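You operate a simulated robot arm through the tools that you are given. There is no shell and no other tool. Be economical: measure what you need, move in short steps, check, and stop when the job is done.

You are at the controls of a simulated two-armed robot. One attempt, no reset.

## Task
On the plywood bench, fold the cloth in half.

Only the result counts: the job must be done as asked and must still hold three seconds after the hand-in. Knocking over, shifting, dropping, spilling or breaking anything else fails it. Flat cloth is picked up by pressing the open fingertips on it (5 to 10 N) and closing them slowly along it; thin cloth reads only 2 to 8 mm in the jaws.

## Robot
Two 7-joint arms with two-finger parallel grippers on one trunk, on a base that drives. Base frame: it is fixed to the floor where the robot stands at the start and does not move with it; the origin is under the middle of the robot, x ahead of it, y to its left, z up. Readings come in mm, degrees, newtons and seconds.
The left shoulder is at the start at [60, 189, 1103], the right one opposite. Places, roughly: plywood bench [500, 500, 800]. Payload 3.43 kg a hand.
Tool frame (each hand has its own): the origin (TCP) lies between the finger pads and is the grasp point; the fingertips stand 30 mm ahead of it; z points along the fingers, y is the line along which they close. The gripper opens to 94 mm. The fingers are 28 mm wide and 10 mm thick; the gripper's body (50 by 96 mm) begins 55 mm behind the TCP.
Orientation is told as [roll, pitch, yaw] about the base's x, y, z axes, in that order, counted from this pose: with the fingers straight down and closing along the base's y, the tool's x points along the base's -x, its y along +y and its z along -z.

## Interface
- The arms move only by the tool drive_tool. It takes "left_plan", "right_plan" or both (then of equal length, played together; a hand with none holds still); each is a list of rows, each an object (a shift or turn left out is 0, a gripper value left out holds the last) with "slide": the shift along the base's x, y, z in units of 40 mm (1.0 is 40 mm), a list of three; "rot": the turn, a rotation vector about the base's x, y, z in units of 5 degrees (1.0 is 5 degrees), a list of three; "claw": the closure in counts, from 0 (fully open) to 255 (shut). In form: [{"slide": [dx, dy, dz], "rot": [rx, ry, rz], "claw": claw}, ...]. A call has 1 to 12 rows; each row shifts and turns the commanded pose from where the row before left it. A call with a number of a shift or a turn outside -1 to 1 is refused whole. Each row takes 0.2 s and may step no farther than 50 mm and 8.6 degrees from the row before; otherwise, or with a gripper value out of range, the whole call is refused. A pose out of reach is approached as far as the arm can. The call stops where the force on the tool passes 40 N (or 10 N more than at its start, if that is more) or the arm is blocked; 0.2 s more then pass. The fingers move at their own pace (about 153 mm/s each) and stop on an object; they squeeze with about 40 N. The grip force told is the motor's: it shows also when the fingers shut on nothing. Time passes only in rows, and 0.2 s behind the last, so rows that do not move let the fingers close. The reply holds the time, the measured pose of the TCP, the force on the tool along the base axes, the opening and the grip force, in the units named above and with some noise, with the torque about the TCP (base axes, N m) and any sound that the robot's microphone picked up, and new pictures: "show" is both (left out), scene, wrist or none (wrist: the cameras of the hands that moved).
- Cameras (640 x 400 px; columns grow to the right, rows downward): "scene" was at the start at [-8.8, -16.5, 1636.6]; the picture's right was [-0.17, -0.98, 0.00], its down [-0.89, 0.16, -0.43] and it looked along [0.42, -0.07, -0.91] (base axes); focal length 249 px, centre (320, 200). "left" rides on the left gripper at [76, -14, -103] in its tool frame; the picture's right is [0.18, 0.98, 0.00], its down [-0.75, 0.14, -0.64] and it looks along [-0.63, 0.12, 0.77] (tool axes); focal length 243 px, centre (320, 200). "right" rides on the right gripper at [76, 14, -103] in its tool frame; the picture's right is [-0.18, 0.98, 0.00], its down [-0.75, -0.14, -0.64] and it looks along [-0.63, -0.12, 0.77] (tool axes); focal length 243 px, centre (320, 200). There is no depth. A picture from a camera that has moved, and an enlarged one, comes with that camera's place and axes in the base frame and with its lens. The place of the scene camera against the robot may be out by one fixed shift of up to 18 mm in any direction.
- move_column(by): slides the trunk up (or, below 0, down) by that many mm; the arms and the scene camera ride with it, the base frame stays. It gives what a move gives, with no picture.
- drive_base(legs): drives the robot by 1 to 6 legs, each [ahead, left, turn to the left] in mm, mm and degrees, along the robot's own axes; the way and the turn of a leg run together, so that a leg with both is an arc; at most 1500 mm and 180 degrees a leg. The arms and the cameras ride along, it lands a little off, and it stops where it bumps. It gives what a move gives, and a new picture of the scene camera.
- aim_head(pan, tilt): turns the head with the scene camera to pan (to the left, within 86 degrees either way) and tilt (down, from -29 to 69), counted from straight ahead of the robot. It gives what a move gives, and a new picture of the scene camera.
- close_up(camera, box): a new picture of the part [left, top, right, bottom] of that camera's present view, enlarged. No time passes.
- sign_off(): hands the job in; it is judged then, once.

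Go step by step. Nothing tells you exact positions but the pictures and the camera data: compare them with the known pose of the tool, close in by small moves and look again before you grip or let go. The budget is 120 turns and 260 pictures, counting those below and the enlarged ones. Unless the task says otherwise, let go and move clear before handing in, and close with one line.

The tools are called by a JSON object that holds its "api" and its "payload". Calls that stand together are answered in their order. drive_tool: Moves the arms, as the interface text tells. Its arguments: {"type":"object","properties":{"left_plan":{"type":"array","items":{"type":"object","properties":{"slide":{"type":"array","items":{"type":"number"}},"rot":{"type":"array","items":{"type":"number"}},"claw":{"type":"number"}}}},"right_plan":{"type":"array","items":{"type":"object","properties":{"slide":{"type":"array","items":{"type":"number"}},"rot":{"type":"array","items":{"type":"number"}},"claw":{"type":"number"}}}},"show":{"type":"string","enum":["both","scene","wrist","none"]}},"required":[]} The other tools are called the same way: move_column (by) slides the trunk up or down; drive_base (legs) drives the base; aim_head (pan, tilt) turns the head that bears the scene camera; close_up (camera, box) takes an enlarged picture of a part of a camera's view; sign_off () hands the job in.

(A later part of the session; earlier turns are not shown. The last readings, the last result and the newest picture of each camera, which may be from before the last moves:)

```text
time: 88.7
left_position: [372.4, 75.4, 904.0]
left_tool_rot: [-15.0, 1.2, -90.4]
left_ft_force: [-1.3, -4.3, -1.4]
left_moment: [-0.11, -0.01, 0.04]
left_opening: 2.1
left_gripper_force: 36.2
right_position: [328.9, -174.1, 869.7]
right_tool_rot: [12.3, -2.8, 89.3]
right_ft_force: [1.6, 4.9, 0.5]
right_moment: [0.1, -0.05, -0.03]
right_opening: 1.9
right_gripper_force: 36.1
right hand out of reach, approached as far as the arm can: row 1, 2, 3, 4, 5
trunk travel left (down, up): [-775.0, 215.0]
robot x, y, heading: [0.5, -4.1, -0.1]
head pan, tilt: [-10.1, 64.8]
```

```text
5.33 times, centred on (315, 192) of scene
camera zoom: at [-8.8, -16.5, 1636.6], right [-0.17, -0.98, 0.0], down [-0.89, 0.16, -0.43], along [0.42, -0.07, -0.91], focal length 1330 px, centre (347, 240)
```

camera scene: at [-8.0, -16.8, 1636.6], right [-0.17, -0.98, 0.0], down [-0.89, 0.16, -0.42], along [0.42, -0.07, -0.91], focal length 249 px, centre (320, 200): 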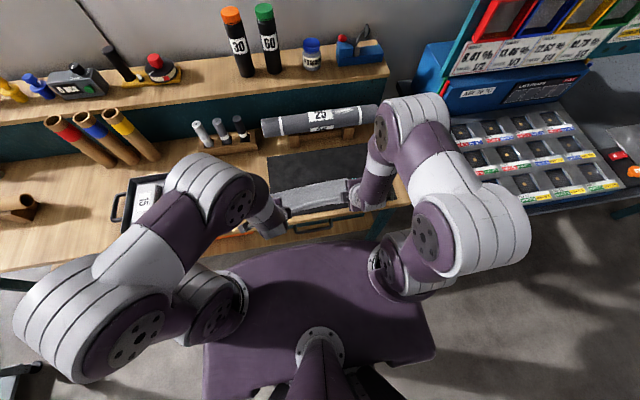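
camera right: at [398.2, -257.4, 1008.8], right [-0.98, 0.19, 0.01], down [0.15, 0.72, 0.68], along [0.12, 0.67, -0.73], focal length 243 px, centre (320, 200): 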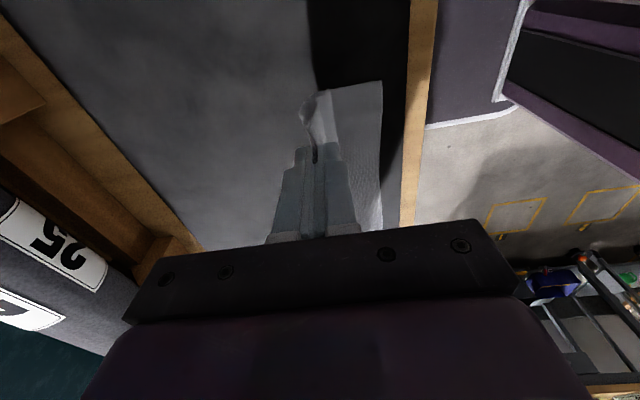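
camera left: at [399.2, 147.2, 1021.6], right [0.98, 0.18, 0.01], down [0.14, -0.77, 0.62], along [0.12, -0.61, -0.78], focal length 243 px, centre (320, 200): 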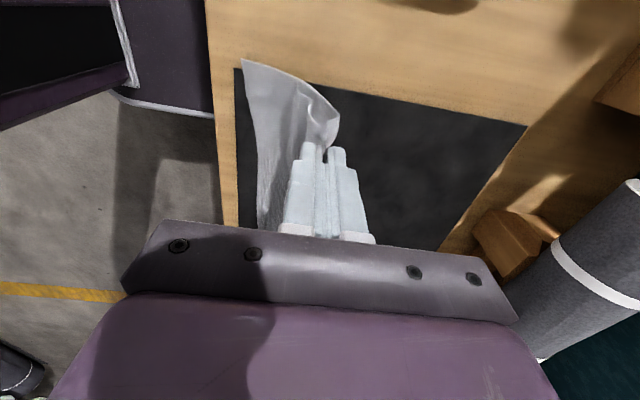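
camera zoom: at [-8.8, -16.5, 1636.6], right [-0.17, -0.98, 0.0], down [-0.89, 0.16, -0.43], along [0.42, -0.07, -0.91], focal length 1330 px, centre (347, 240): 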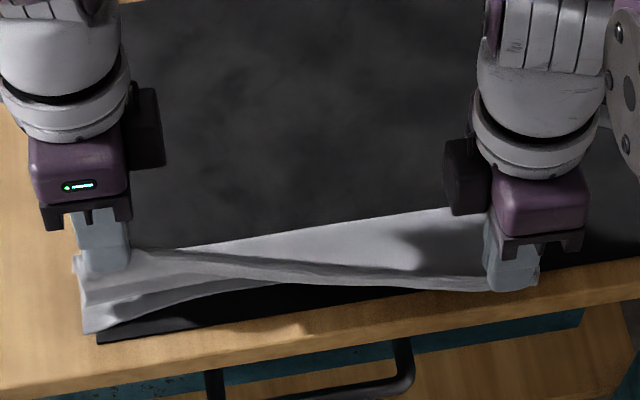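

The right arm hit a joint limit and was carried too far toward the robot. I bring it back to x ≈ 391 and vertical, carefully.

{"api": "drive_tool", "payload": {"left_plan": [{}, {}, {}, {}, {}], "right_plan": [{"slide": [0.35, 0, 0.3], "rot": [0, -0.6, 0]}, {"slide": [0.4, 0, 0.2], "rot": [0, -0.6, 0]}, {"slide": [0.4, 0, 0.1], "rot": [0, -0.6, 0]}, {"slide": [0.4, 0, 0.05], "rot": [0, -0.6, 0]}, {}], "show": "none"}}

{"api": "close_up", "payload": {"camera": "right", "box": [240, 40, 440, 165]}}

{"api": "close_up", "payload": {"camera": "scene", "box": [255, 155, 375, 230]}}

```text
time: 89.8
left_position: [372.3, 74.1, 904.0]
left_tool_rot: [-14.9, 1.4, -90.6]
left_ft_force: [-0.3, -0.7, 0.4]
left_moment: [-0.02, -0.02, 0.02]
left_opening: 1.8
left_gripper_force: 36.3
right_position: [390.4, -174.5, 896.1]
right_tool_rot: [0.3, -3.0, 89.8]
right_ft_force: [-0.2, 0.7, -1.0]
right_moment: [0.04, -0.04, 0.0]
right_opening: 1.7
right_gripper_force: 36.4
trunk travel left (down, up): [-775.0, 215.0]
robot x, y, heading: [-1.1, -0.7, 0.0]
head pan, tilt: [-10.1, 64.8]
```

```text
3.20 times, centred on (340, 102) of right
camera zoom: at [376.9, -256.9, 993.7], right [-0.98, 0.19, 0.01], down [0.15, 0.72, 0.68], along [0.12, 0.67, -0.73], focal length 776 px, centre (256, 512)
```

zoom: 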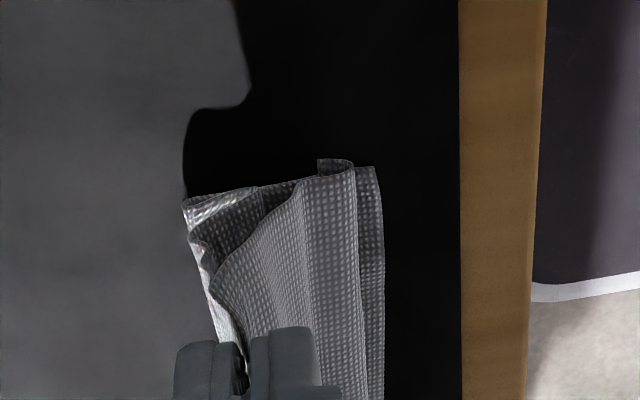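

```text
5.33 times, centred on (315, 192) of scene
camera zoom: at [-8.6, -16.5, 1636.6], right [-0.17, -0.98, 0.0], down [-0.89, 0.16, -0.43], along [0.42, -0.07, -0.91], focal length 1330 px, centre (347, 240)
```

zoom: 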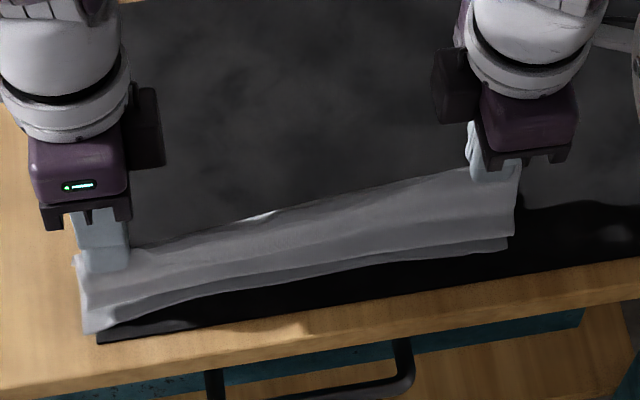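

The right edge now hangs well. The left edge tip is touching and curling under, so I raise the left by 22 mm to free it.

{"api": "drive_tool", "payload": {"left_plan": [{"slide": [0, 0, 0.25]}, {"slide": [-0.1, 0, 0.3]}, {"slide": [-0.15, 0, 0]}, {}, {}], "show": "none"}}

{"api": "close_up", "payload": {"camera": "left", "box": [240, 40, 440, 165]}}

{"api": "close_up", "payload": {"camera": "scene", "box": [255, 155, 375, 230]}}

```text
time: 91.0
left_position: [361.5, 74.5, 927.1]
left_tool_rot: [-14.9, 1.4, -90.6]
left_ft_force: [0.3, -2.7, -0.7]
left_moment: [-0.07, -0.04, 0.01]
left_opening: 1.8
left_gripper_force: 36.2
right_position: [390.7, -176.0, 895.8]
right_tool_rot: [0.3, -2.9, 89.9]
right_ft_force: [-0.3, 4.1, 0.1]
right_moment: [0.14, 0.04, 0.04]
right_opening: 1.9
right_gripper_force: 37.0
trunk travel left (down, up): [-775.0, 215.0]
robot x, y, heading: [0.4, 2.9, 0.0]
head pan, tilt: [-10.1, 64.8]
```

```text
3.20 times, centred on (340, 102) of left
camera zoom: at [376.3, 147.2, 1030.8], right [0.95, 0.18, -0.25], down [0.29, -0.77, 0.57], along [-0.09, -0.61, -0.79], focal length 776 px, centre (256, 512)
```

zoom: 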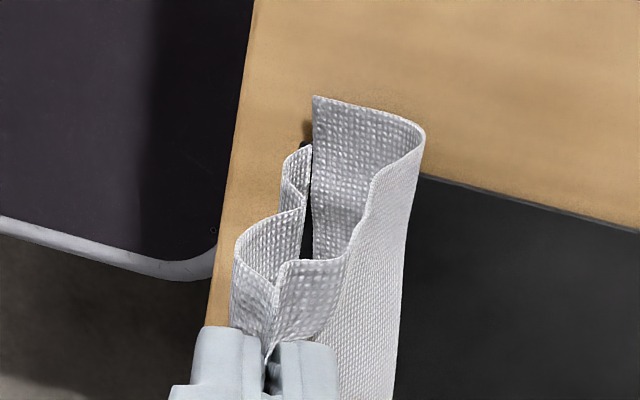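

```text
5.33 times, centred on (315, 192) of scene
camera zoom: at [-8.7, -16.6, 1636.6], right [-0.17, -0.98, 0.0], down [-0.89, 0.16, -0.43], along [0.42, -0.07, -0.91], focal length 1330 px, centre (347, 240)
```

zoom: 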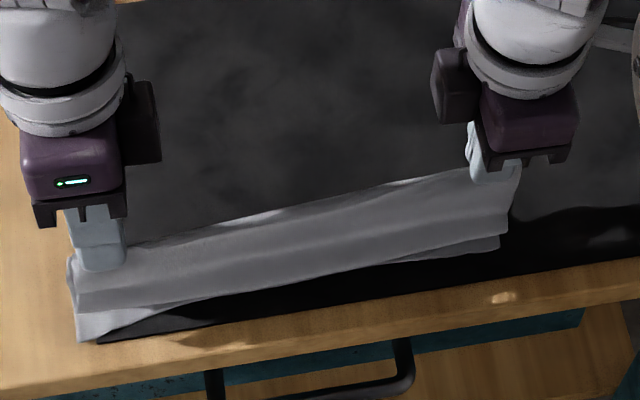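

The left edge hangs free right above the lower layer's near edge. I lower both along an arc, moving away from the robot so the edges lay down toward me.

{"api": "drive_tool", "payload": {"left_plan": [{"slide": [0.0625, 0, -0.275]}, {"slide": [0.0625, 0, -0.275]}, {"slide": [0.125, 0, -0.25]}, {"slide": [0.125, 0, -0.25]}, {"slide": [0.1625, 0, -0.225]}, {"slide": [0.1625, 0, -0.225]}, {}], "right_plan": [{"slide": [0, 0, -0.04]}, {"slide": [0, 0, -0.04]}, {"slide": [0.04, 0, -0.125]}, {"slide": [0.04, 0, -0.125]}, {"slide": [0.1, 0, -0.175]}, {"slide": [0.1, 0, -0.175]}, {}], "show": "none"}}

{"api": "close_up", "payload": {"camera": "left", "box": [220, 40, 420, 165]}}

{"api": "close_up", "payload": {"camera": "right", "box": [240, 40, 440, 165]}}

{"api": "close_up", "payload": {"camera": "scene", "box": [255, 155, 375, 230]}}

```text
time: 92.7
left_position: [390.2, 76.4, 868.5]
left_tool_rot: [-14.9, 1.4, -90.6]
left_ft_force: [-0.4, -0.5, -1.1]
left_moment: [0.01, -0.03, 0.01]
left_opening: 2.0
left_gripper_force: 36.5
right_position: [401.3, -175.3, 868.6]
right_tool_rot: [0.2, -2.9, 89.8]
right_ft_force: [0.2, 0.4, 0.2]
right_moment: [-0.01, 0.02, -0.01]
right_opening: 1.6
right_gripper_force: 36.4
trunk travel left (down, up): [-775.0, 215.0]
robot x, y, heading: [1.8, -2.5, 0.2]
head pan, tilt: [-10.1, 64.8]
```

```text
3.20 times, centred on (320, 102) of left
camera zoom: at [404.0, 148.2, 971.8], right [0.95, 0.18, -0.25], down [0.29, -0.77, 0.57], along [-0.09, -0.61, -0.79], focal length 776 px, centre (320, 512)
```

zoom: 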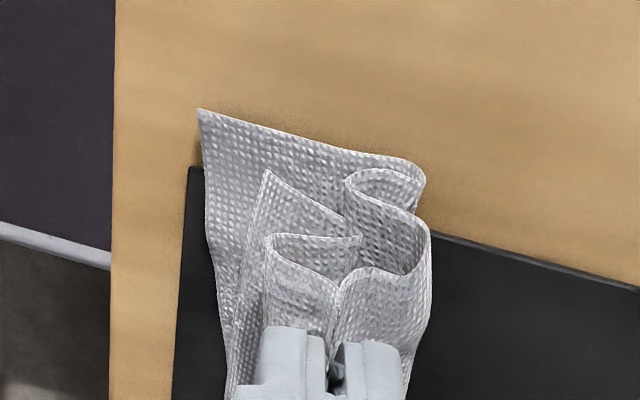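

```text
3.20 times, centred on (340, 102) of right
camera zoom: at [387.6, -256.9, 966.0], right [-0.98, 0.19, 0.01], down [0.15, 0.72, 0.68], along [0.12, 0.67, -0.73], focal length 776 px, centre (256, 512)
```

zoom: 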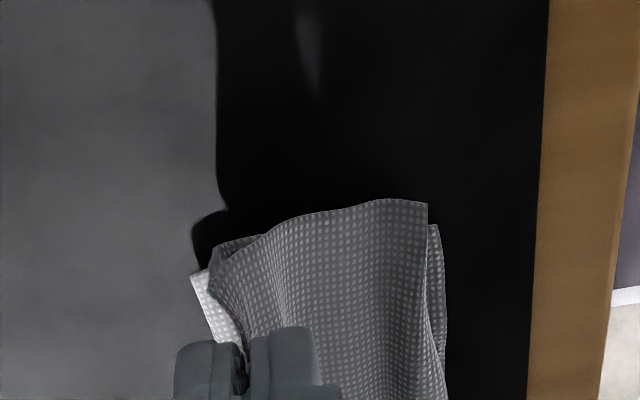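

```text
5.33 times, centred on (315, 192) of scene
camera zoom: at [-9.2, -16.5, 1636.6], right [-0.17, -0.98, 0.0], down [-0.89, 0.16, -0.43], along [0.42, -0.07, -0.9], focal length 1330 px, centre (347, 240)
```

zoom: 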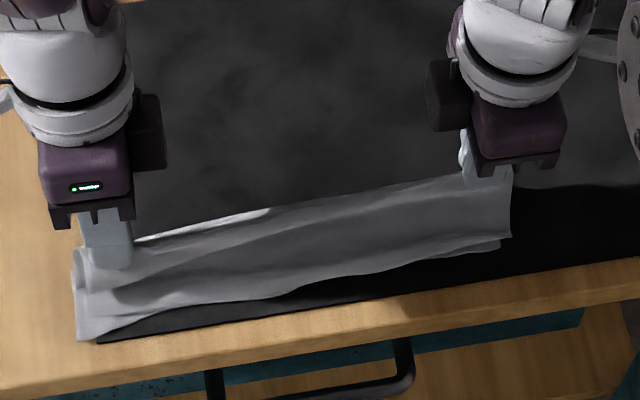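

The right side lies down well. On the left the slack folded the edge back, so I lift the left again, let it hang free, and then lay it down with more sideways motion.

{"api": "drive_tool", "payload": {"left_plan": [{"slide": [-0.1, 0, 0.4]}, {"slide": [-0.2, 0, 0.4]}, {"slide": [-0.3, 0, 0.4]}, {"slide": [-0.4, 0, 0.3]}, {"slide": [-0.1, 0, 0]}, {}, {}], "show": "none"}}

{"api": "close_up", "payload": {"camera": "left", "box": [240, 40, 440, 165]}}

```text
time: 94.2
left_position: [347.8, 75.1, 928.3]
left_tool_rot: [-14.8, 1.2, -90.5]
left_ft_force: [6.9, -23.4, -6.9]
left_moment: [-0.53, -0.23, 0.25]
left_opening: 1.6
left_gripper_force: 37.2
right_position: [401.1, -175.1, 867.6]
right_tool_rot: [0.3, -3.0, 90.0]
right_ft_force: [-6.5, 24.2, 6.8]
right_moment: [0.8, 0.18, 0.12]
right_opening: 1.7
right_gripper_force: 36.6
trunk travel left (down, up): [-775.0, 215.0]
robot x, y, heading: [2.3, 4.5, 0.0]
head pan, tilt: [-10.1, 64.8]
```

```text
3.20 times, centred on (340, 102) of left
camera zoom: at [360.8, 147.7, 1031.8], right [0.95, 0.18, -0.25], down [0.29, -0.77, 0.57], along [-0.09, -0.61, -0.79], focal length 776 px, centre (256, 512)
```

zoom: 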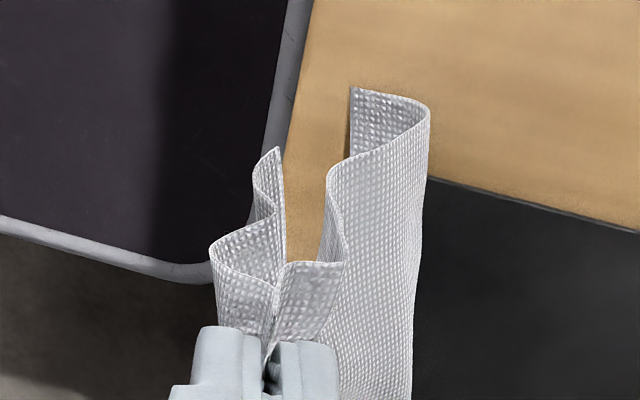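

The left edge hangs free on the near side now. I lay it down with the sideways-leading path, with the right hand finishing alongside.

{"api": "drive_tool", "payload": {"left_plan": [{"slide": [0, -0.15, -0.3]}, {"slide": [0, 0, -0.3]}, {"slide": [0.36, 0, -0.125]}, {"slide": [0.36, 0, -0.125]}, {"slide": [0.225, 0, -0.15]}, {"slide": [0.225, 0, -0.15]}, {"slide": [0.125, 0.05, -0.15]}, {"slide": [0.125, 0.05, -0.15]}, {"slide": [0.075, 0.05, -0.16]}, {"slide": [0.075, 0, -0.16]}, {}], "right_plan": [{}, {}, {"slide": [0.045, 0, 0]}, {"slide": [0.045, 0, 0]}, {"slide": [0.045, 0, -0.03]}, {"slide": [0.045, 0, -0.03]}, {"slide": [0.045, 0, -0.03]}, {"slide": [0.045, 0, -0.05]}, {"slide": [0.045, 0, -0.05]}, {"slide": [0.045, 0, -0.06]}, {}], "show": "none"}}

{"api": "close_up", "payload": {"camera": "left", "box": [200, 40, 400, 165]}}

{"api": "close_up", "payload": {"camera": "right", "box": [240, 40, 440, 165]}}

{"api": "close_up", "payload": {"camera": "scene", "box": [255, 155, 375, 230]}}

```text
time: 96.7
left_position: [409.0, 76.2, 856.9]
left_tool_rot: [-14.9, 1.4, -90.5]
left_ft_force: [0.2, 0.5, 0.4]
left_moment: [0.05, -0.02, 0.01]
left_opening: 1.6
left_gripper_force: 36.5
right_position: [416.3, -173.5, 858.6]
right_tool_rot: [0.4, -3.0, 89.9]
right_ft_force: [-0.2, 0.0, 0.3]
right_moment: [0.01, 0.02, 0.0]
right_opening: 1.7
right_gripper_force: 36.9
trunk travel left (down, up): [-775.0, 215.0]
robot x, y, heading: [1.1, 0.9, 0.0]
head pan, tilt: [-10.1, 64.8]
```

```text
3.20 times, centred on (300, 102) of left
camera zoom: at [422.9, 148.2, 960.0], right [0.95, 0.18, -0.25], down [0.29, -0.77, 0.57], along [-0.09, -0.61, -0.79], focal length 776 px, centre (384, 512)
```

zoom: 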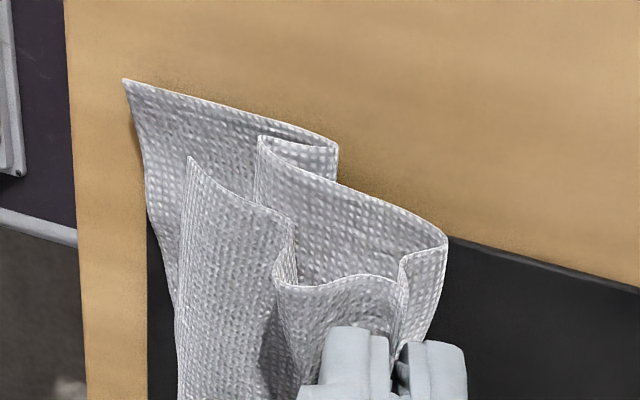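

```text
3.20 times, centred on (340, 102) of right
camera zoom: at [402.9, -255.7, 956.5], right [-0.98, 0.19, 0.01], down [0.15, 0.72, 0.68], along [0.12, 0.67, -0.73], focal length 776 px, centre (256, 512)
```

zoom: 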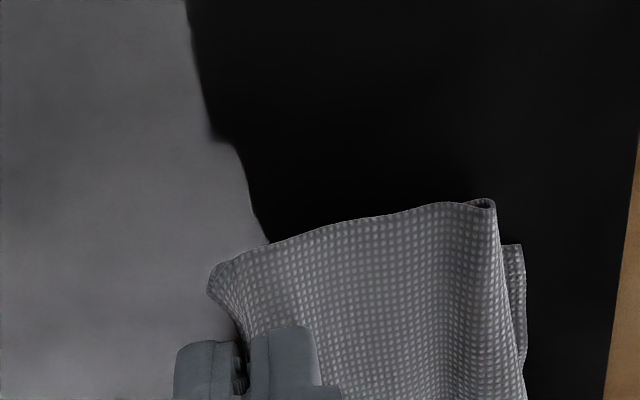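

```text
5.33 times, centred on (315, 192) of scene
camera zoom: at [-8.8, -16.5, 1636.6], right [-0.17, -0.98, 0.0], down [-0.89, 0.16, -0.43], along [0.42, -0.07, -0.91], focal length 1330 px, centre (347, 240)
```

zoom: 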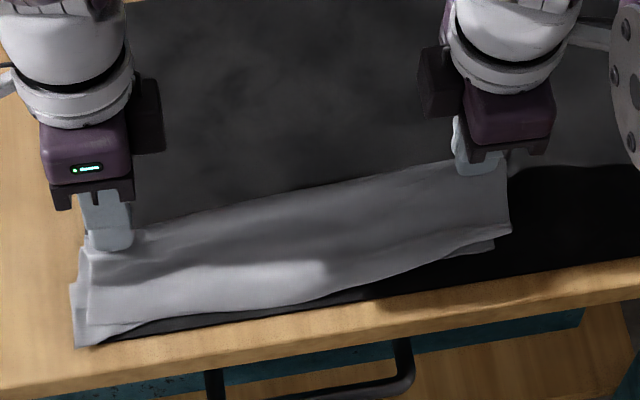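

The upper edge now points the right way on both sides. There's a small ripple in the lower layer on the left, so I'll lower while drawing about 30 mm away from me to pull it flat, then slide the upper layer back into line.

{"api": "drive_tool", "payload": {"left_plan": [{"slide": [0.2, 0, -0.05]}, {"slide": [0.2, 0, -0.1]}, {"slide": [0.2, 0, -0.1]}, {"slide": [0.2, 0, -0.1]}, {"slide": [0.1, 0, 0]}, {}], "right_plan": [{"slide": [0.15, 0, -0.08]}, {"slide": [0.15, 0, -0.1]}, {"slide": [0.15, 0, -0.1]}, {"slide": [0.1, 0, -0.1]}, {"slide": [0.1, 0, 0]}, {}], "show": "none"}}

{"api": "close_up", "payload": {"camera": "left", "box": [180, 40, 380, 165]}}

{"api": "close_up", "payload": {"camera": "right", "box": [260, 60, 460, 185]}}

{"api": "close_up", "payload": {"camera": "scene", "box": [255, 155, 375, 230]}}

```text
time: 98.0
left_position: [445.2, 76.0, 842.4]
left_tool_rot: [-14.9, 1.4, -90.5]
left_ft_force: [-1.0, -0.5, 0.5]
left_moment: [0.03, -0.02, 0.02]
left_opening: 2.0
left_gripper_force: 36.5
right_position: [443.7, -173.8, 842.6]
right_tool_rot: [0.4, -3.0, 90.0]
right_ft_force: [-0.9, 0.1, 0.3]
right_moment: [-0.04, 0.0, -0.03]
right_opening: 1.7
right_gripper_force: 37.7
trunk travel left (down, up): [-775.0, 215.0]
robot x, y, heading: [-1.7, 1.1, -0.0]
head pan, tilt: [-10.1, 64.8]
```

```text
3.20 times, centred on (280, 102) of left
camera zoom: at [459.6, 147.9, 946.0], right [0.95, 0.18, -0.25], down [0.29, -0.77, 0.57], along [-0.09, -0.61, -0.79], focal length 776 px, centre (448, 512)
```

zoom: 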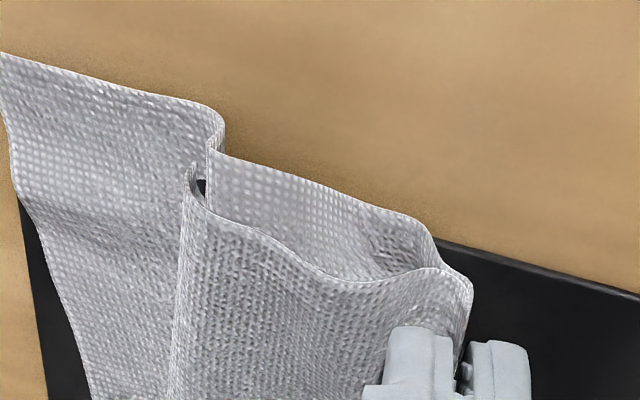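

```text
3.20 times, centred on (360, 122) of right
camera zoom: at [428.9, -255.5, 941.5], right [-0.98, 0.19, 0.01], down [0.15, 0.72, 0.68], along [0.12, 0.67, -0.73], focal length 776 px, centre (192, 448)
```

zoom: 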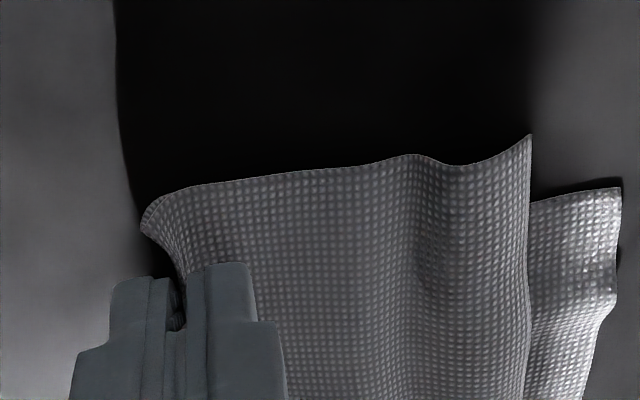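

```text
5.33 times, centred on (315, 192) of scene
camera zoom: at [-8.7, -16.5, 1636.6], right [-0.17, -0.98, 0.0], down [-0.89, 0.16, -0.43], along [0.42, -0.07, -0.91], focal length 1330 px, centre (347, 240)
```

zoom: 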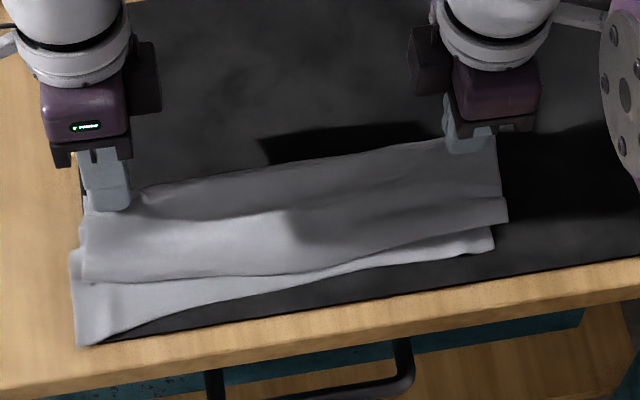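

{"api": "drive_tool", "payload": {"left_plan": [{"slide": [0.15, 0, 0]}, {"slide": [0.15, 0, 0]}, {"slide": [0.1, 0, 0]}, {}], "right_plan": [{"slide": [0.05, 0, 0]}, {"slide": [0.05, 0, 0]}, {"slide": [0.05, 0, 0]}, {}], "show": "none"}}

{"api": "close_up", "payload": {"camera": "left", "box": [160, 40, 360, 165]}}

{"api": "close_up", "payload": {"camera": "scene", "box": [255, 155, 375, 230]}}

```text
time: 99.0
left_position: [462.8, 76.6, 842.6]
left_tool_rot: [-14.9, 1.5, -90.4]
left_ft_force: [-0.4, -0.9, -0.6]
left_moment: [0.02, -0.02, -0.02]
left_opening: 1.8
left_gripper_force: 36.8
right_position: [448.4, -175.2, 842.9]
right_tool_rot: [0.2, -3.0, 89.9]
right_ft_force: [1.5, 0.5, 0.0]
right_moment: [0.0, 0.0, 0.0]
right_opening: 1.7
right_gripper_force: 36.5
trunk travel left (down, up): [-775.0, 215.0]
robot x, y, heading: [-5.1, -0.0, -0.1]
head pan, tilt: [-10.1, 64.8]
```

```text
3.20 times, centred on (260, 102) of left
camera zoom: at [475.9, 147.9, 946.0], right [0.95, 0.18, -0.25], down [0.29, -0.77, 0.57], along [-0.09, -0.61, -0.79], focal length 776 px, centre (512, 512)
```

zoom: 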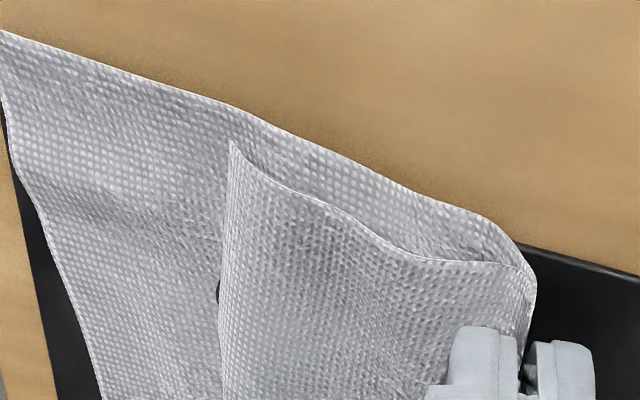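

```text
5.33 times, centred on (315, 192) of scene
camera zoom: at [-8.7, -16.5, 1636.6], right [-0.17, -0.98, 0.0], down [-0.89, 0.16, -0.43], along [0.42, -0.07, -0.91], focal length 1330 px, centre (347, 240)
```

zoom: 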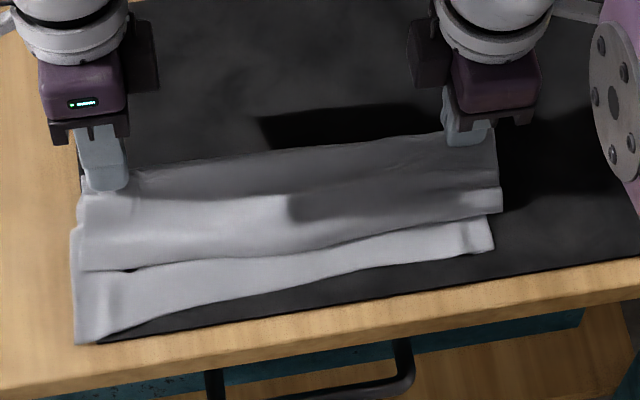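

Now it's a clean single fold, just short: the upper edge sits about 49 mm (left) and 28 mm (right) behind the lower edge. I push the upper layer back toward me at low height in steps.

{"api": "drive_tool", "payload": {"left_plan": [{"slide": [-0.1, 0, -0.05]}, {"slide": [-0.2, 0, -0.03]}, {"slide": [-0.2, 0, 0]}, {"slide": [-0.1, 0, 0]}, {}], "right_plan": [{"slide": [-0.05, 0, -0.05]}, {"slide": [-0.1, 0, -0.03]}, {"slide": [-0.1, 0, 0]}, {"slide": [-0.1, 0, 0]}, {}], "show": "none"}}

{"api": "close_up", "payload": {"camera": "left", "box": [160, 40, 360, 165]}}

{"api": "close_up", "payload": {"camera": "scene", "box": [255, 155, 375, 230]}}

```text
time: 100.2
left_position: [437.5, 75.8, 837.8]
left_tool_rot: [-14.9, 1.2, -90.6]
left_ft_force: [1.1, 0.4, 2.1]
left_moment: [-0.01, 0.02, 0.01]
left_opening: 1.9
left_gripper_force: 36.6
right_position: [435.4, -173.8, 840.3]
right_tool_rot: [0.3, -2.8, 89.8]
right_ft_force: [1.4, -0.9, 0.8]
right_moment: [-0.01, 0.02, 0.03]
right_opening: 1.5
right_gripper_force: 37.0
trunk travel left (down, up): [-775.0, 215.0]
robot x, y, heading: [-0.5, -1.7, -0.4]
head pan, tilt: [-10.1, 64.8]
```

```text
3.20 times, centred on (260, 102) of left
camera zoom: at [451.3, 147.7, 942.1], right [0.95, 0.18, -0.25], down [0.29, -0.77, 0.57], along [-0.09, -0.61, -0.79], focal length 776 px, centre (512, 512)
```

zoom: 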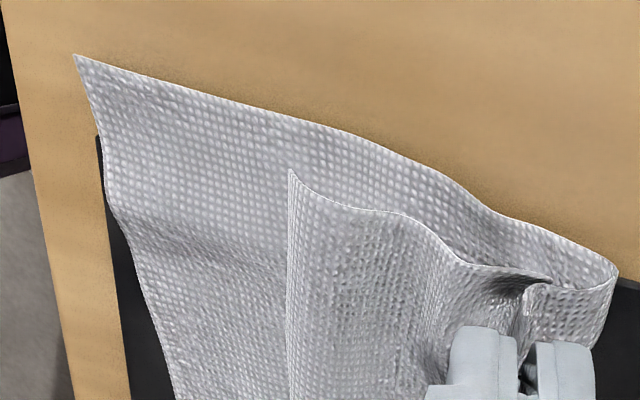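

```text
5.33 times, centred on (315, 192) of scene
camera zoom: at [-8.4, -16.5, 1636.6], right [-0.17, -0.98, 0.0], down [-0.89, 0.16, -0.43], along [0.42, -0.07, -0.91], focal length 1330 px, centre (347, 240)
```

zoom: 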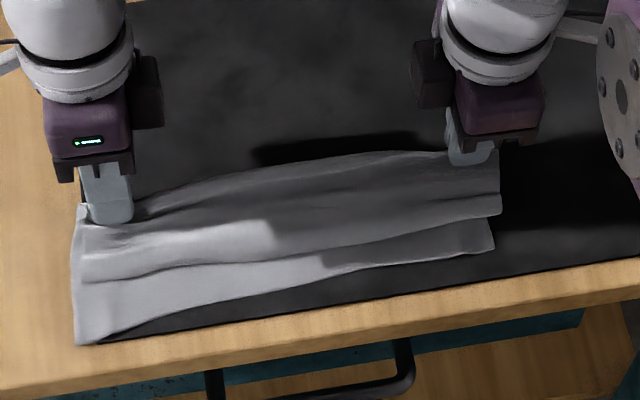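

Pushing from behind only compresses it. I'll release, then regrip right at the upper layer's edge so I can pull it toward me in tension instead.

{"api": "drive_tool", "payload": {"left_plan": [{"claw": 245}, {"claw": 230}, {"claw": 215}, {"claw": 200}, {"claw": 184}, {"slide": [0, 0, 0.1]}, {"slide": [0.05, 0, 0.4]}, {"slide": [0, 0, 0.5], "rot": [0, -1, 0]}, {"slide": [-0.35, 0, 0], "rot": [0, -1, 0]}, {"slide": [-0.35, 0, 0], "rot": [0, -1, 0]}, {}], "right_plan": [{"claw": 245}, {"claw": 230}, {"claw": 215}, {"claw": 200}, {"claw": 184}, {"slide": [0, 0, 0.1]}, {"slide": [0, 0, 0.4]}, {"slide": [0, 0, 0.5]}, {"slide": [-0.35, 0, 0]}, {"slide": [-0.35, 0, 0]}, {}], "show": "none"}}

{"api": "close_up", "payload": {"camera": "left", "box": [200, 50, 420, 187]}}

{"api": "close_up", "payload": {"camera": "right", "box": [220, 50, 440, 187]}}

{"api": "close_up", "payload": {"camera": "scene", "box": [255, 155, 375, 230]}}

```text
time: 102.7
left_position: [411.0, 73.6, 878.4]
left_tool_rot: [0.2, 1.4, -90.2]
left_ft_force: [0.7, -0.4, -1.2]
left_moment: [0.02, 0.01, 0.01]
left_opening: 26.1
left_gripper_force: 0.1
right_position: [407.1, -176.2, 880.7]
right_tool_rot: [0.3, -2.9, 89.8]
right_ft_force: [-0.1, 0.3, 0.1]
right_moment: [-0.01, -0.02, -0.02]
right_opening: 26.1
right_gripper_force: 0.1
trunk travel left (down, up): [-775.0, 215.0]
robot x, y, heading: [-0.8, 1.6, 0.0]
head pan, tilt: [-10.1, 64.8]
```

```text
2.91 times, centred on (310, 118) of left
camera zoom: at [398.1, 146.6, 981.1], right [0.98, 0.18, 0.01], down [0.14, -0.77, 0.62], along [0.12, -0.61, -0.78], focal length 706 px, centre (349, 437)
```

zoom: 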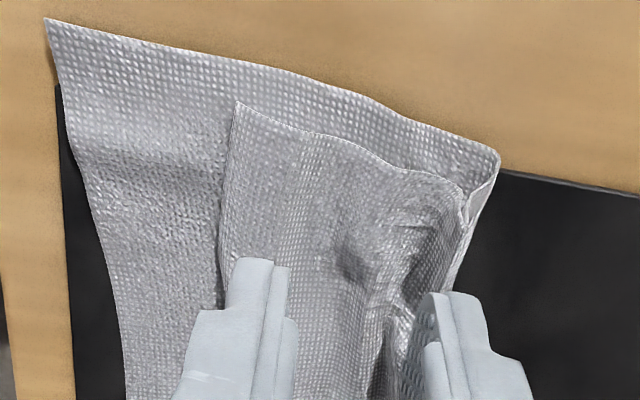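

```text
2.91 times, centred on (330, 118) of right
camera zoom: at [392.8, -257.2, 977.8], right [-0.98, 0.19, 0.01], down [0.15, 0.72, 0.68], along [0.12, 0.67, -0.73], focal length 706 px, centre (291, 437)
```

zoom: 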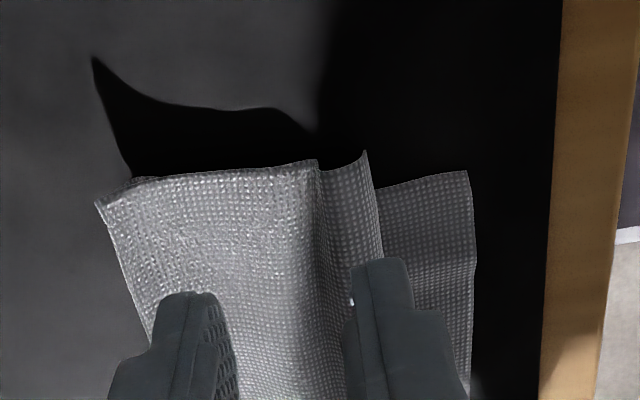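

```text
5.33 times, centred on (315, 192) of scene
camera zoom: at [-7.7, -16.5, 1636.6], right [-0.17, -0.98, 0.0], down [-0.89, 0.16, -0.42], along [0.42, -0.07, -0.91], focal length 1330 px, centre (347, 240)
```

zoom: 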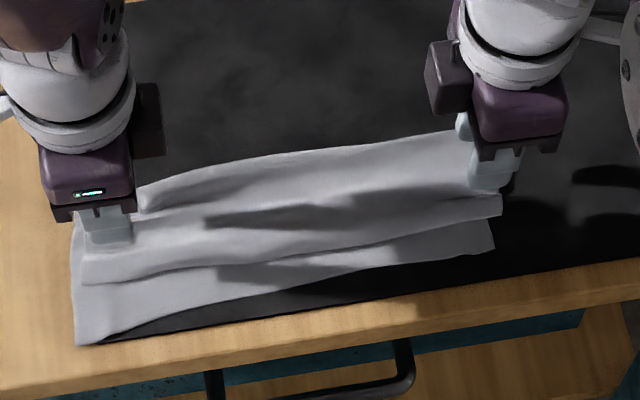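

The upper edge is at x ≈ 381 (left) and 385 (right). I position the pinch so the near fingers rest just inside that edge and go down.

{"api": "drive_tool", "payload": {"left_plan": [{"slide": [-0.15, 0, -0.4]}, {"slide": [0, 0, -0.5]}, {"slide": [0, 0, -0.1]}, {}, {}], "right_plan": [{"slide": [0.04, 0, -0.4]}, {"slide": [0, 0, -0.5]}, {"slide": [0, 0, -0.15]}, {}, {}], "show": "none"}}

{"api": "close_up", "payload": {"camera": "left", "box": [200, 50, 420, 187]}}

{"api": "close_up", "payload": {"camera": "right", "box": [220, 50, 440, 187]}}

```text
time: 103.8
left_position: [406.1, 74.1, 838.0]
left_tool_rot: [0.1, 1.4, -90.1]
left_ft_force: [-0.4, -0.5, -0.2]
left_moment: [-0.03, 0.03, -0.04]
left_opening: 26.1
left_gripper_force: 0.1
right_position: [407.9, -175.4, 838.3]
right_tool_rot: [0.3, -2.8, 89.9]
right_ft_force: [-0.3, 0.4, -0.5]
right_moment: [-0.03, 0.0, -0.01]
right_opening: 26.1
right_gripper_force: 0.1
trunk travel left (down, up): [-775.0, 215.0]
robot x, y, heading: [0.9, 1.4, -0.0]
head pan, tilt: [-10.1, 64.8]
```

```text
2.91 times, centred on (310, 118) of left
camera zoom: at [392.0, 147.5, 941.9], right [0.98, 0.18, 0.01], down [0.14, -0.77, 0.62], along [0.12, -0.61, -0.78], focal length 706 px, centre (349, 437)
```

zoom: 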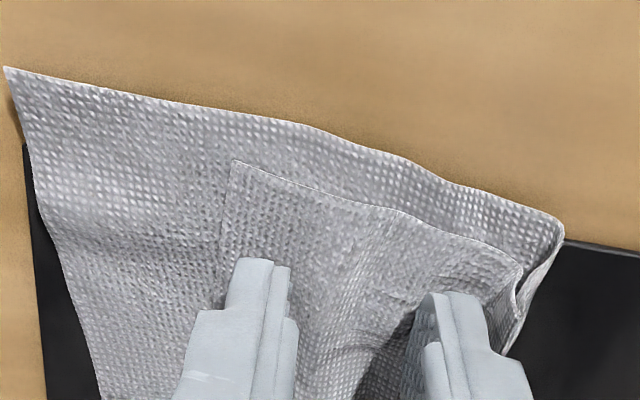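

```text
2.91 times, centred on (330, 118) of right
camera zoom: at [394.0, -256.3, 936.1], right [-0.98, 0.19, 0.01], down [0.15, 0.72, 0.68], along [0.12, 0.67, -0.73], focal length 706 px, centre (291, 437)
```

zoom: 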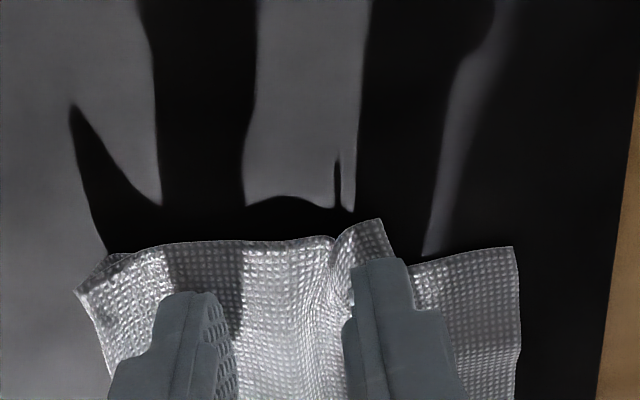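

{"api": "drive_tool", "payload": {"left_plan": [{}, {"slide": [0, 0, -0.05]}, {"slide": [0, 0, -0.03]}, {}, {}], "right_plan": [{"slide": [0.12, 0, 0]}, {"slide": [0, 0, -0.05]}, {"slide": [0, 0, -0.02]}, {}, {}], "show": "none"}}

```text
time: 105.0
left_position: [404.3, 75.1, 835.1]
left_tool_rot: [0.2, 1.4, -90.1]
left_ft_force: [0.1, -0.9, 2.0]
left_moment: [-0.03, -0.03, 0.0]
left_opening: 26.1
left_gripper_force: 0.0
right_position: [413.8, -175.3, 836.7]
right_tool_rot: [0.1, -2.9, 89.8]
right_ft_force: [0.6, 0.7, 3.9]
right_moment: [-0.05, -0.01, -0.02]
right_opening: 26.3
right_gripper_force: 0.3
trunk travel left (down, up): [-775.0, 215.0]
robot x, y, heading: [-1.9, -1.1, -0.2]
head pan, tilt: [-10.1, 64.8]
```

{"api": "drive_tool", "payload": {"left_plan": [{"slide": [0, 0, -0.014]}, {}, {}], "right_plan": [{"slide": [0, 0, -0.008]}, {}, {}], "show": "none"}}

```text
time: 105.8
left_position: [405.1, 75.7, 835.7]
left_tool_rot: [0.1, 1.5, -90.2]
left_ft_force: [0.7, 0.0, 2.4]
left_moment: [0.02, -0.01, 0.03]
left_opening: 25.9
left_gripper_force: 0.0
right_position: [412.3, -174.5, 835.8]
right_tool_rot: [0.1, -3.0, 89.8]
right_ft_force: [0.3, -1.8, 10.4]
right_moment: [-0.23, -0.2, -0.07]
right_opening: 25.9
right_gripper_force: 0.6
trunk travel left (down, up): [-775.0, 215.0]
robot x, y, heading: [0.5, 1.4, 0.1]
head pan, tilt: [-10.1, 64.8]
```

The right is at 10 N; a touch more on the left, then I close slowly.

{"api": "drive_tool", "payload": {"left_plan": [{"slide": [0, 0, -0.012]}, {}, {"claw": 190}, {"claw": 197}, {"claw": 204}, {"claw": 211}, {"claw": 218}, {"claw": 226}, {"claw": 234}, {"claw": 242}, {"claw": 250}, {"claw": 255}], "right_plan": [{}, {}, {"claw": 190}, {"claw": 197}, {"claw": 204}, {"claw": 211}, {"claw": 218}, {"claw": 226}, {"claw": 234}, {"claw": 242}, {"claw": 250}, {"claw": 255}], "show": "none"}}

{"api": "close_up", "payload": {"camera": "left", "box": [200, 50, 420, 187]}}

{"api": "close_up", "payload": {"camera": "right", "box": [220, 50, 440, 187]}}

```text
time: 108.5
left_position: [404.5, 75.0, 834.7]
left_tool_rot: [0.2, 1.5, -90.1]
left_ft_force: [-3.8, -0.7, 16.5]
left_moment: [-0.1, 0.18, 0.0]
left_opening: 4.9
left_gripper_force: 39.2
right_position: [411.4, -174.2, 836.1]
right_tool_rot: [0.1, -3.0, 89.9]
right_ft_force: [4.6, 0.8, 6.2]
right_moment: [-0.02, -0.18, 0.03]
right_opening: 2.8
right_gripper_force: 37.5
trunk travel left (down, up): [-775.0, 215.0]
robot x, y, heading: [2.0, -5.1, -0.2]
head pan, tilt: [-10.1, 64.8]
```

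```text
2.91 times, centred on (310, 118) of left
camera zoom: at [390.5, 147.4, 938.7], right [0.98, 0.18, 0.01], down [0.14, -0.77, 0.62], along [0.12, -0.61, -0.78], focal length 706 px, centre (349, 437)
```

zoom: 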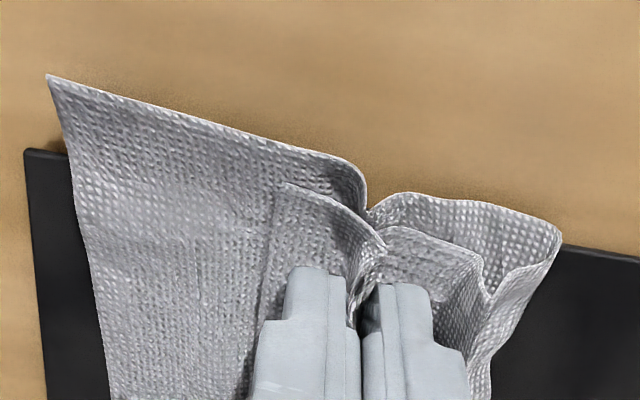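

```text
2.91 times, centred on (330, 118) of right
camera zoom: at [397.6, -255.8, 933.8], right [-0.98, 0.19, 0.01], down [0.14, 0.72, 0.68], along [0.12, 0.67, -0.73], focal length 706 px, centre (291, 437)
```

zoom: 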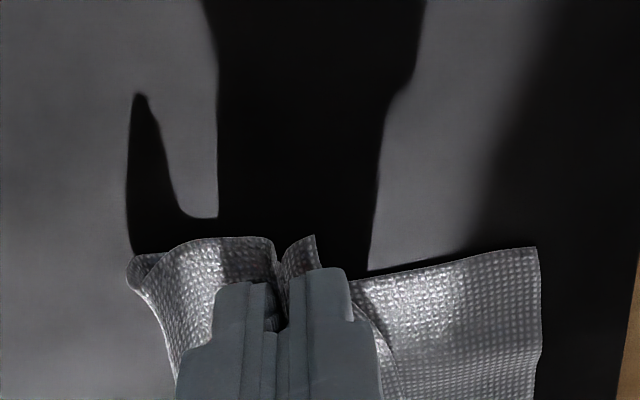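

The left pinched both layers (4.9 mm). I reopen the left, ease to a lighter press and retry there while the right holds.

{"api": "drive_tool", "payload": {"left_plan": [{"claw": 240}, {"claw": 220}, {"claw": 200}, {"claw": 184}, {"slide": [0, 0, 0.1]}, {}, {"slide": [0, 0, -0.06]}, {}, {}], "show": "none"}}

{"api": "close_up", "payload": {"camera": "left", "box": [200, 50, 420, 187]}}

```text
time: 110.5
left_position: [404.8, 75.0, 837.4]
left_tool_rot: [0.2, 1.5, -90.2]
left_ft_force: [0.8, 0.3, -0.2]
left_moment: [-0.02, 0.01, -0.02]
left_opening: 25.7
left_gripper_force: 0.0
right_position: [412.4, -174.0, 835.6]
right_tool_rot: [0.2, -2.9, 90.0]
right_ft_force: [2.5, -3.3, 18.3]
right_moment: [-0.2, -0.19, 0.01]
right_opening: 3.1
right_gripper_force: 38.0
trunk travel left (down, up): [-775.0, 215.0]
robot x, y, heading: [-1.8, -0.5, 0.2]
head pan, tilt: [-10.1, 64.8]
```

```text
2.91 times, centred on (310, 118) of left
camera zoom: at [391.0, 147.6, 940.3], right [0.98, 0.18, 0.01], down [0.14, -0.77, 0.62], along [0.12, -0.61, -0.78], focal length 706 px, centre (349, 437)
```

zoom: 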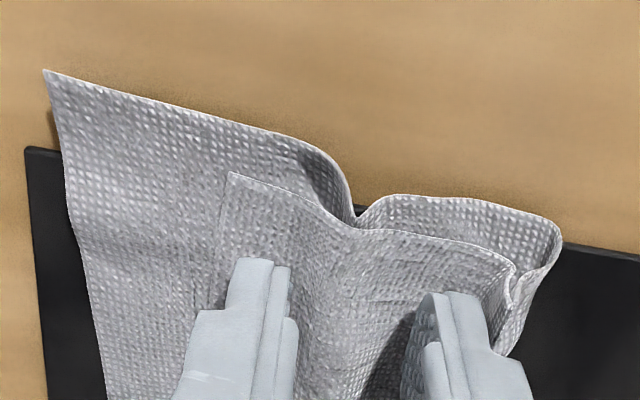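

I'll shift the left hand inward to y ≈ 42, away from the ridge, and lift the right slightly to see whether it holds one layer.

{"api": "drive_tool", "payload": {"left_plan": [{"slide": [0, 0, 0.5]}, {"slide": [0.05, -0.4, 0]}, {"slide": [0.05, -0.4, 0]}, {}], "right_plan": [{"slide": [0, 0, 0.2]}, {"slide": [0, 0, 0.25]}, {"slide": [0, 0, 0.25]}, {}], "show": "none"}}

{"api": "close_up", "payload": {"camera": "left", "box": [200, 30, 440, 180]}}

{"api": "close_up", "payload": {"camera": "right", "box": [220, 50, 440, 187]}}

{"api": "close_up", "payload": {"camera": "scene", "box": [255, 155, 375, 230]}}

```text
time: 111.5
left_position: [411.0, 44.2, 856.5]
left_tool_rot: [0.1, 1.4, -90.1]
left_ft_force: [1.0, 0.2, 0.0]
left_moment: [0.01, 0.03, 0.0]
left_opening: 26.3
left_gripper_force: 0.0
right_position: [411.9, -174.1, 863.5]
right_tool_rot: [0.3, -2.9, 90.0]
right_ft_force: [-0.5, 1.3, -0.2]
right_moment: [0.01, 0.0, -0.01]
right_opening: 2.9
right_gripper_force: 37.0
trunk travel left (down, up): [-775.0, 215.0]
robot x, y, heading: [1.6, 0.5, -0.4]
head pan, tilt: [-10.1, 64.8]
```

```text
2.67 times, centred on (320, 105) of left
camera zoom: at [395.7, 116.4, 960.2], right [0.98, 0.18, 0.01], down [0.14, -0.77, 0.62], along [0.12, -0.61, -0.78], focal length 647 px, centre (320, 453)
```

zoom: 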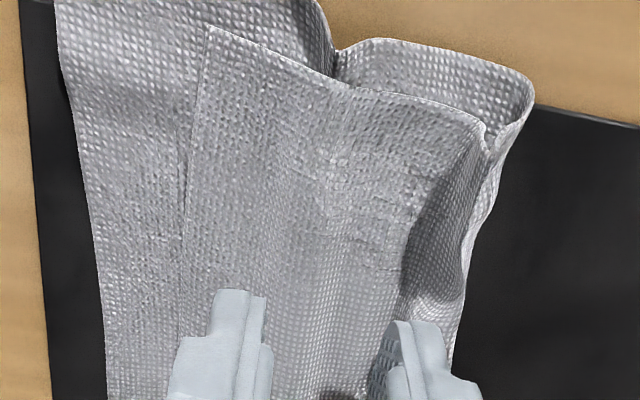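

```text
2.91 times, centred on (330, 118) of right
camera zoom: at [398.3, -255.5, 961.4], right [-0.98, 0.19, 0.01], down [0.15, 0.72, 0.68], along [0.12, 0.67, -0.73], focal length 706 px, centre (291, 437)
```

zoom: 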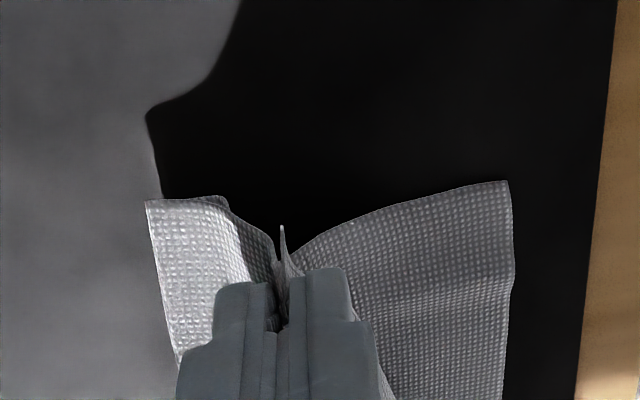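

```text
5.33 times, centred on (315, 192) of scene
camera zoom: at [-8.8, -16.1, 1636.6], right [-0.17, -0.98, 0.0], down [-0.89, 0.16, -0.43], along [0.42, -0.07, -0.91], focal length 1330 px, centre (347, 240)
```

zoom: 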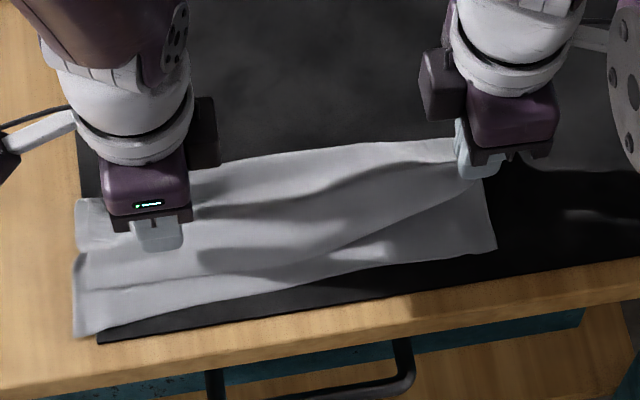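

The right grip also holds both layers. I lower and release it, then I'll regrip only the upper layer near the fold, where it is lofted, as worked before.

{"api": "drive_tool", "payload": {"left_plan": [{"slide": [0, 0.4, 0.5]}, {"slide": [0, 0.4, 0.5]}, {}, {}, {}, {}, {}, {}, {}, {}], "right_plan": [{"slide": [0.05, 0, -0.25]}, {"slide": [0.1, 0, -0.25]}, {"slide": [0.1, 0, -0.1]}, {"claw": 245}, {"claw": 225}, {"claw": 205}, {"claw": 184}, {"slide": [0, 0, 0.2]}, {"slide": [0, 0, 0.5]}, {"slide": [0, 0, 0.5]}], "show": "none"}}

{"api": "close_up", "payload": {"camera": "left", "box": [200, 50, 440, 200]}}

{"api": "close_up", "payload": {"camera": "right", "box": [200, 50, 440, 200]}}

{"api": "close_up", "payload": {"camera": "scene", "box": [255, 155, 375, 230]}}

```text
time: 113.7
left_position: [409.2, 74.9, 894.1]
left_tool_rot: [0.1, 1.4, -90.0]
left_ft_force: [-0.6, 0.0, -0.3]
left_moment: [0.01, 0.01, 0.01]
left_opening: 26.1
left_gripper_force: 0.1
right_position: [422.3, -174.4, 888.2]
right_tool_rot: [0.3, -2.9, 89.9]
right_ft_force: [0.5, 0.4, -0.2]
right_moment: [0.03, 0.01, 0.0]
right_opening: 26.1
right_gripper_force: 0.0
trunk travel left (down, up): [-775.0, 215.0]
robot x, y, heading: [-1.7, 1.0, 0.2]
head pan, tilt: [-10.1, 64.8]
```

```text
2.67 times, centred on (320, 125) of left
camera zoom: at [394.6, 147.0, 999.2], right [0.98, 0.18, 0.01], down [0.14, -0.77, 0.62], along [0.12, -0.61, -0.78], focal length 647 px, centre (320, 400)
```

zoom: 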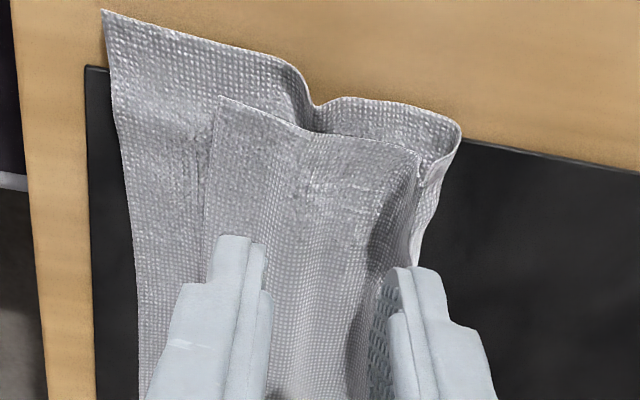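

```text
2.67 times, centred on (320, 125) of right
camera zoom: at [408.3, -256.0, 985.2], right [-0.98, 0.19, 0.01], down [0.15, 0.72, 0.68], along [0.12, 0.67, -0.73], focal length 647 px, centre (320, 400)
```

zoom: 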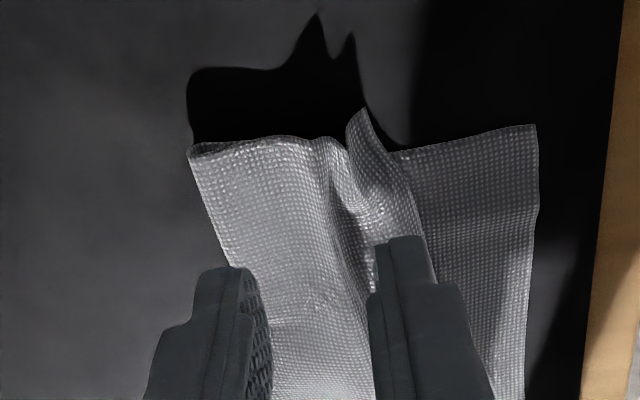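

```text
5.33 times, centred on (315, 192) of scene
camera zoom: at [-9.3, -16.4, 1636.6], right [-0.17, -0.98, 0.0], down [-0.89, 0.16, -0.43], along [0.42, -0.07, -0.9], focal length 1330 px, centre (347, 240)
```

zoom: 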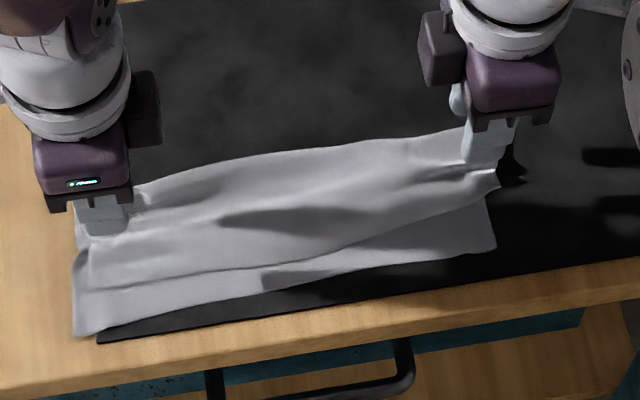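

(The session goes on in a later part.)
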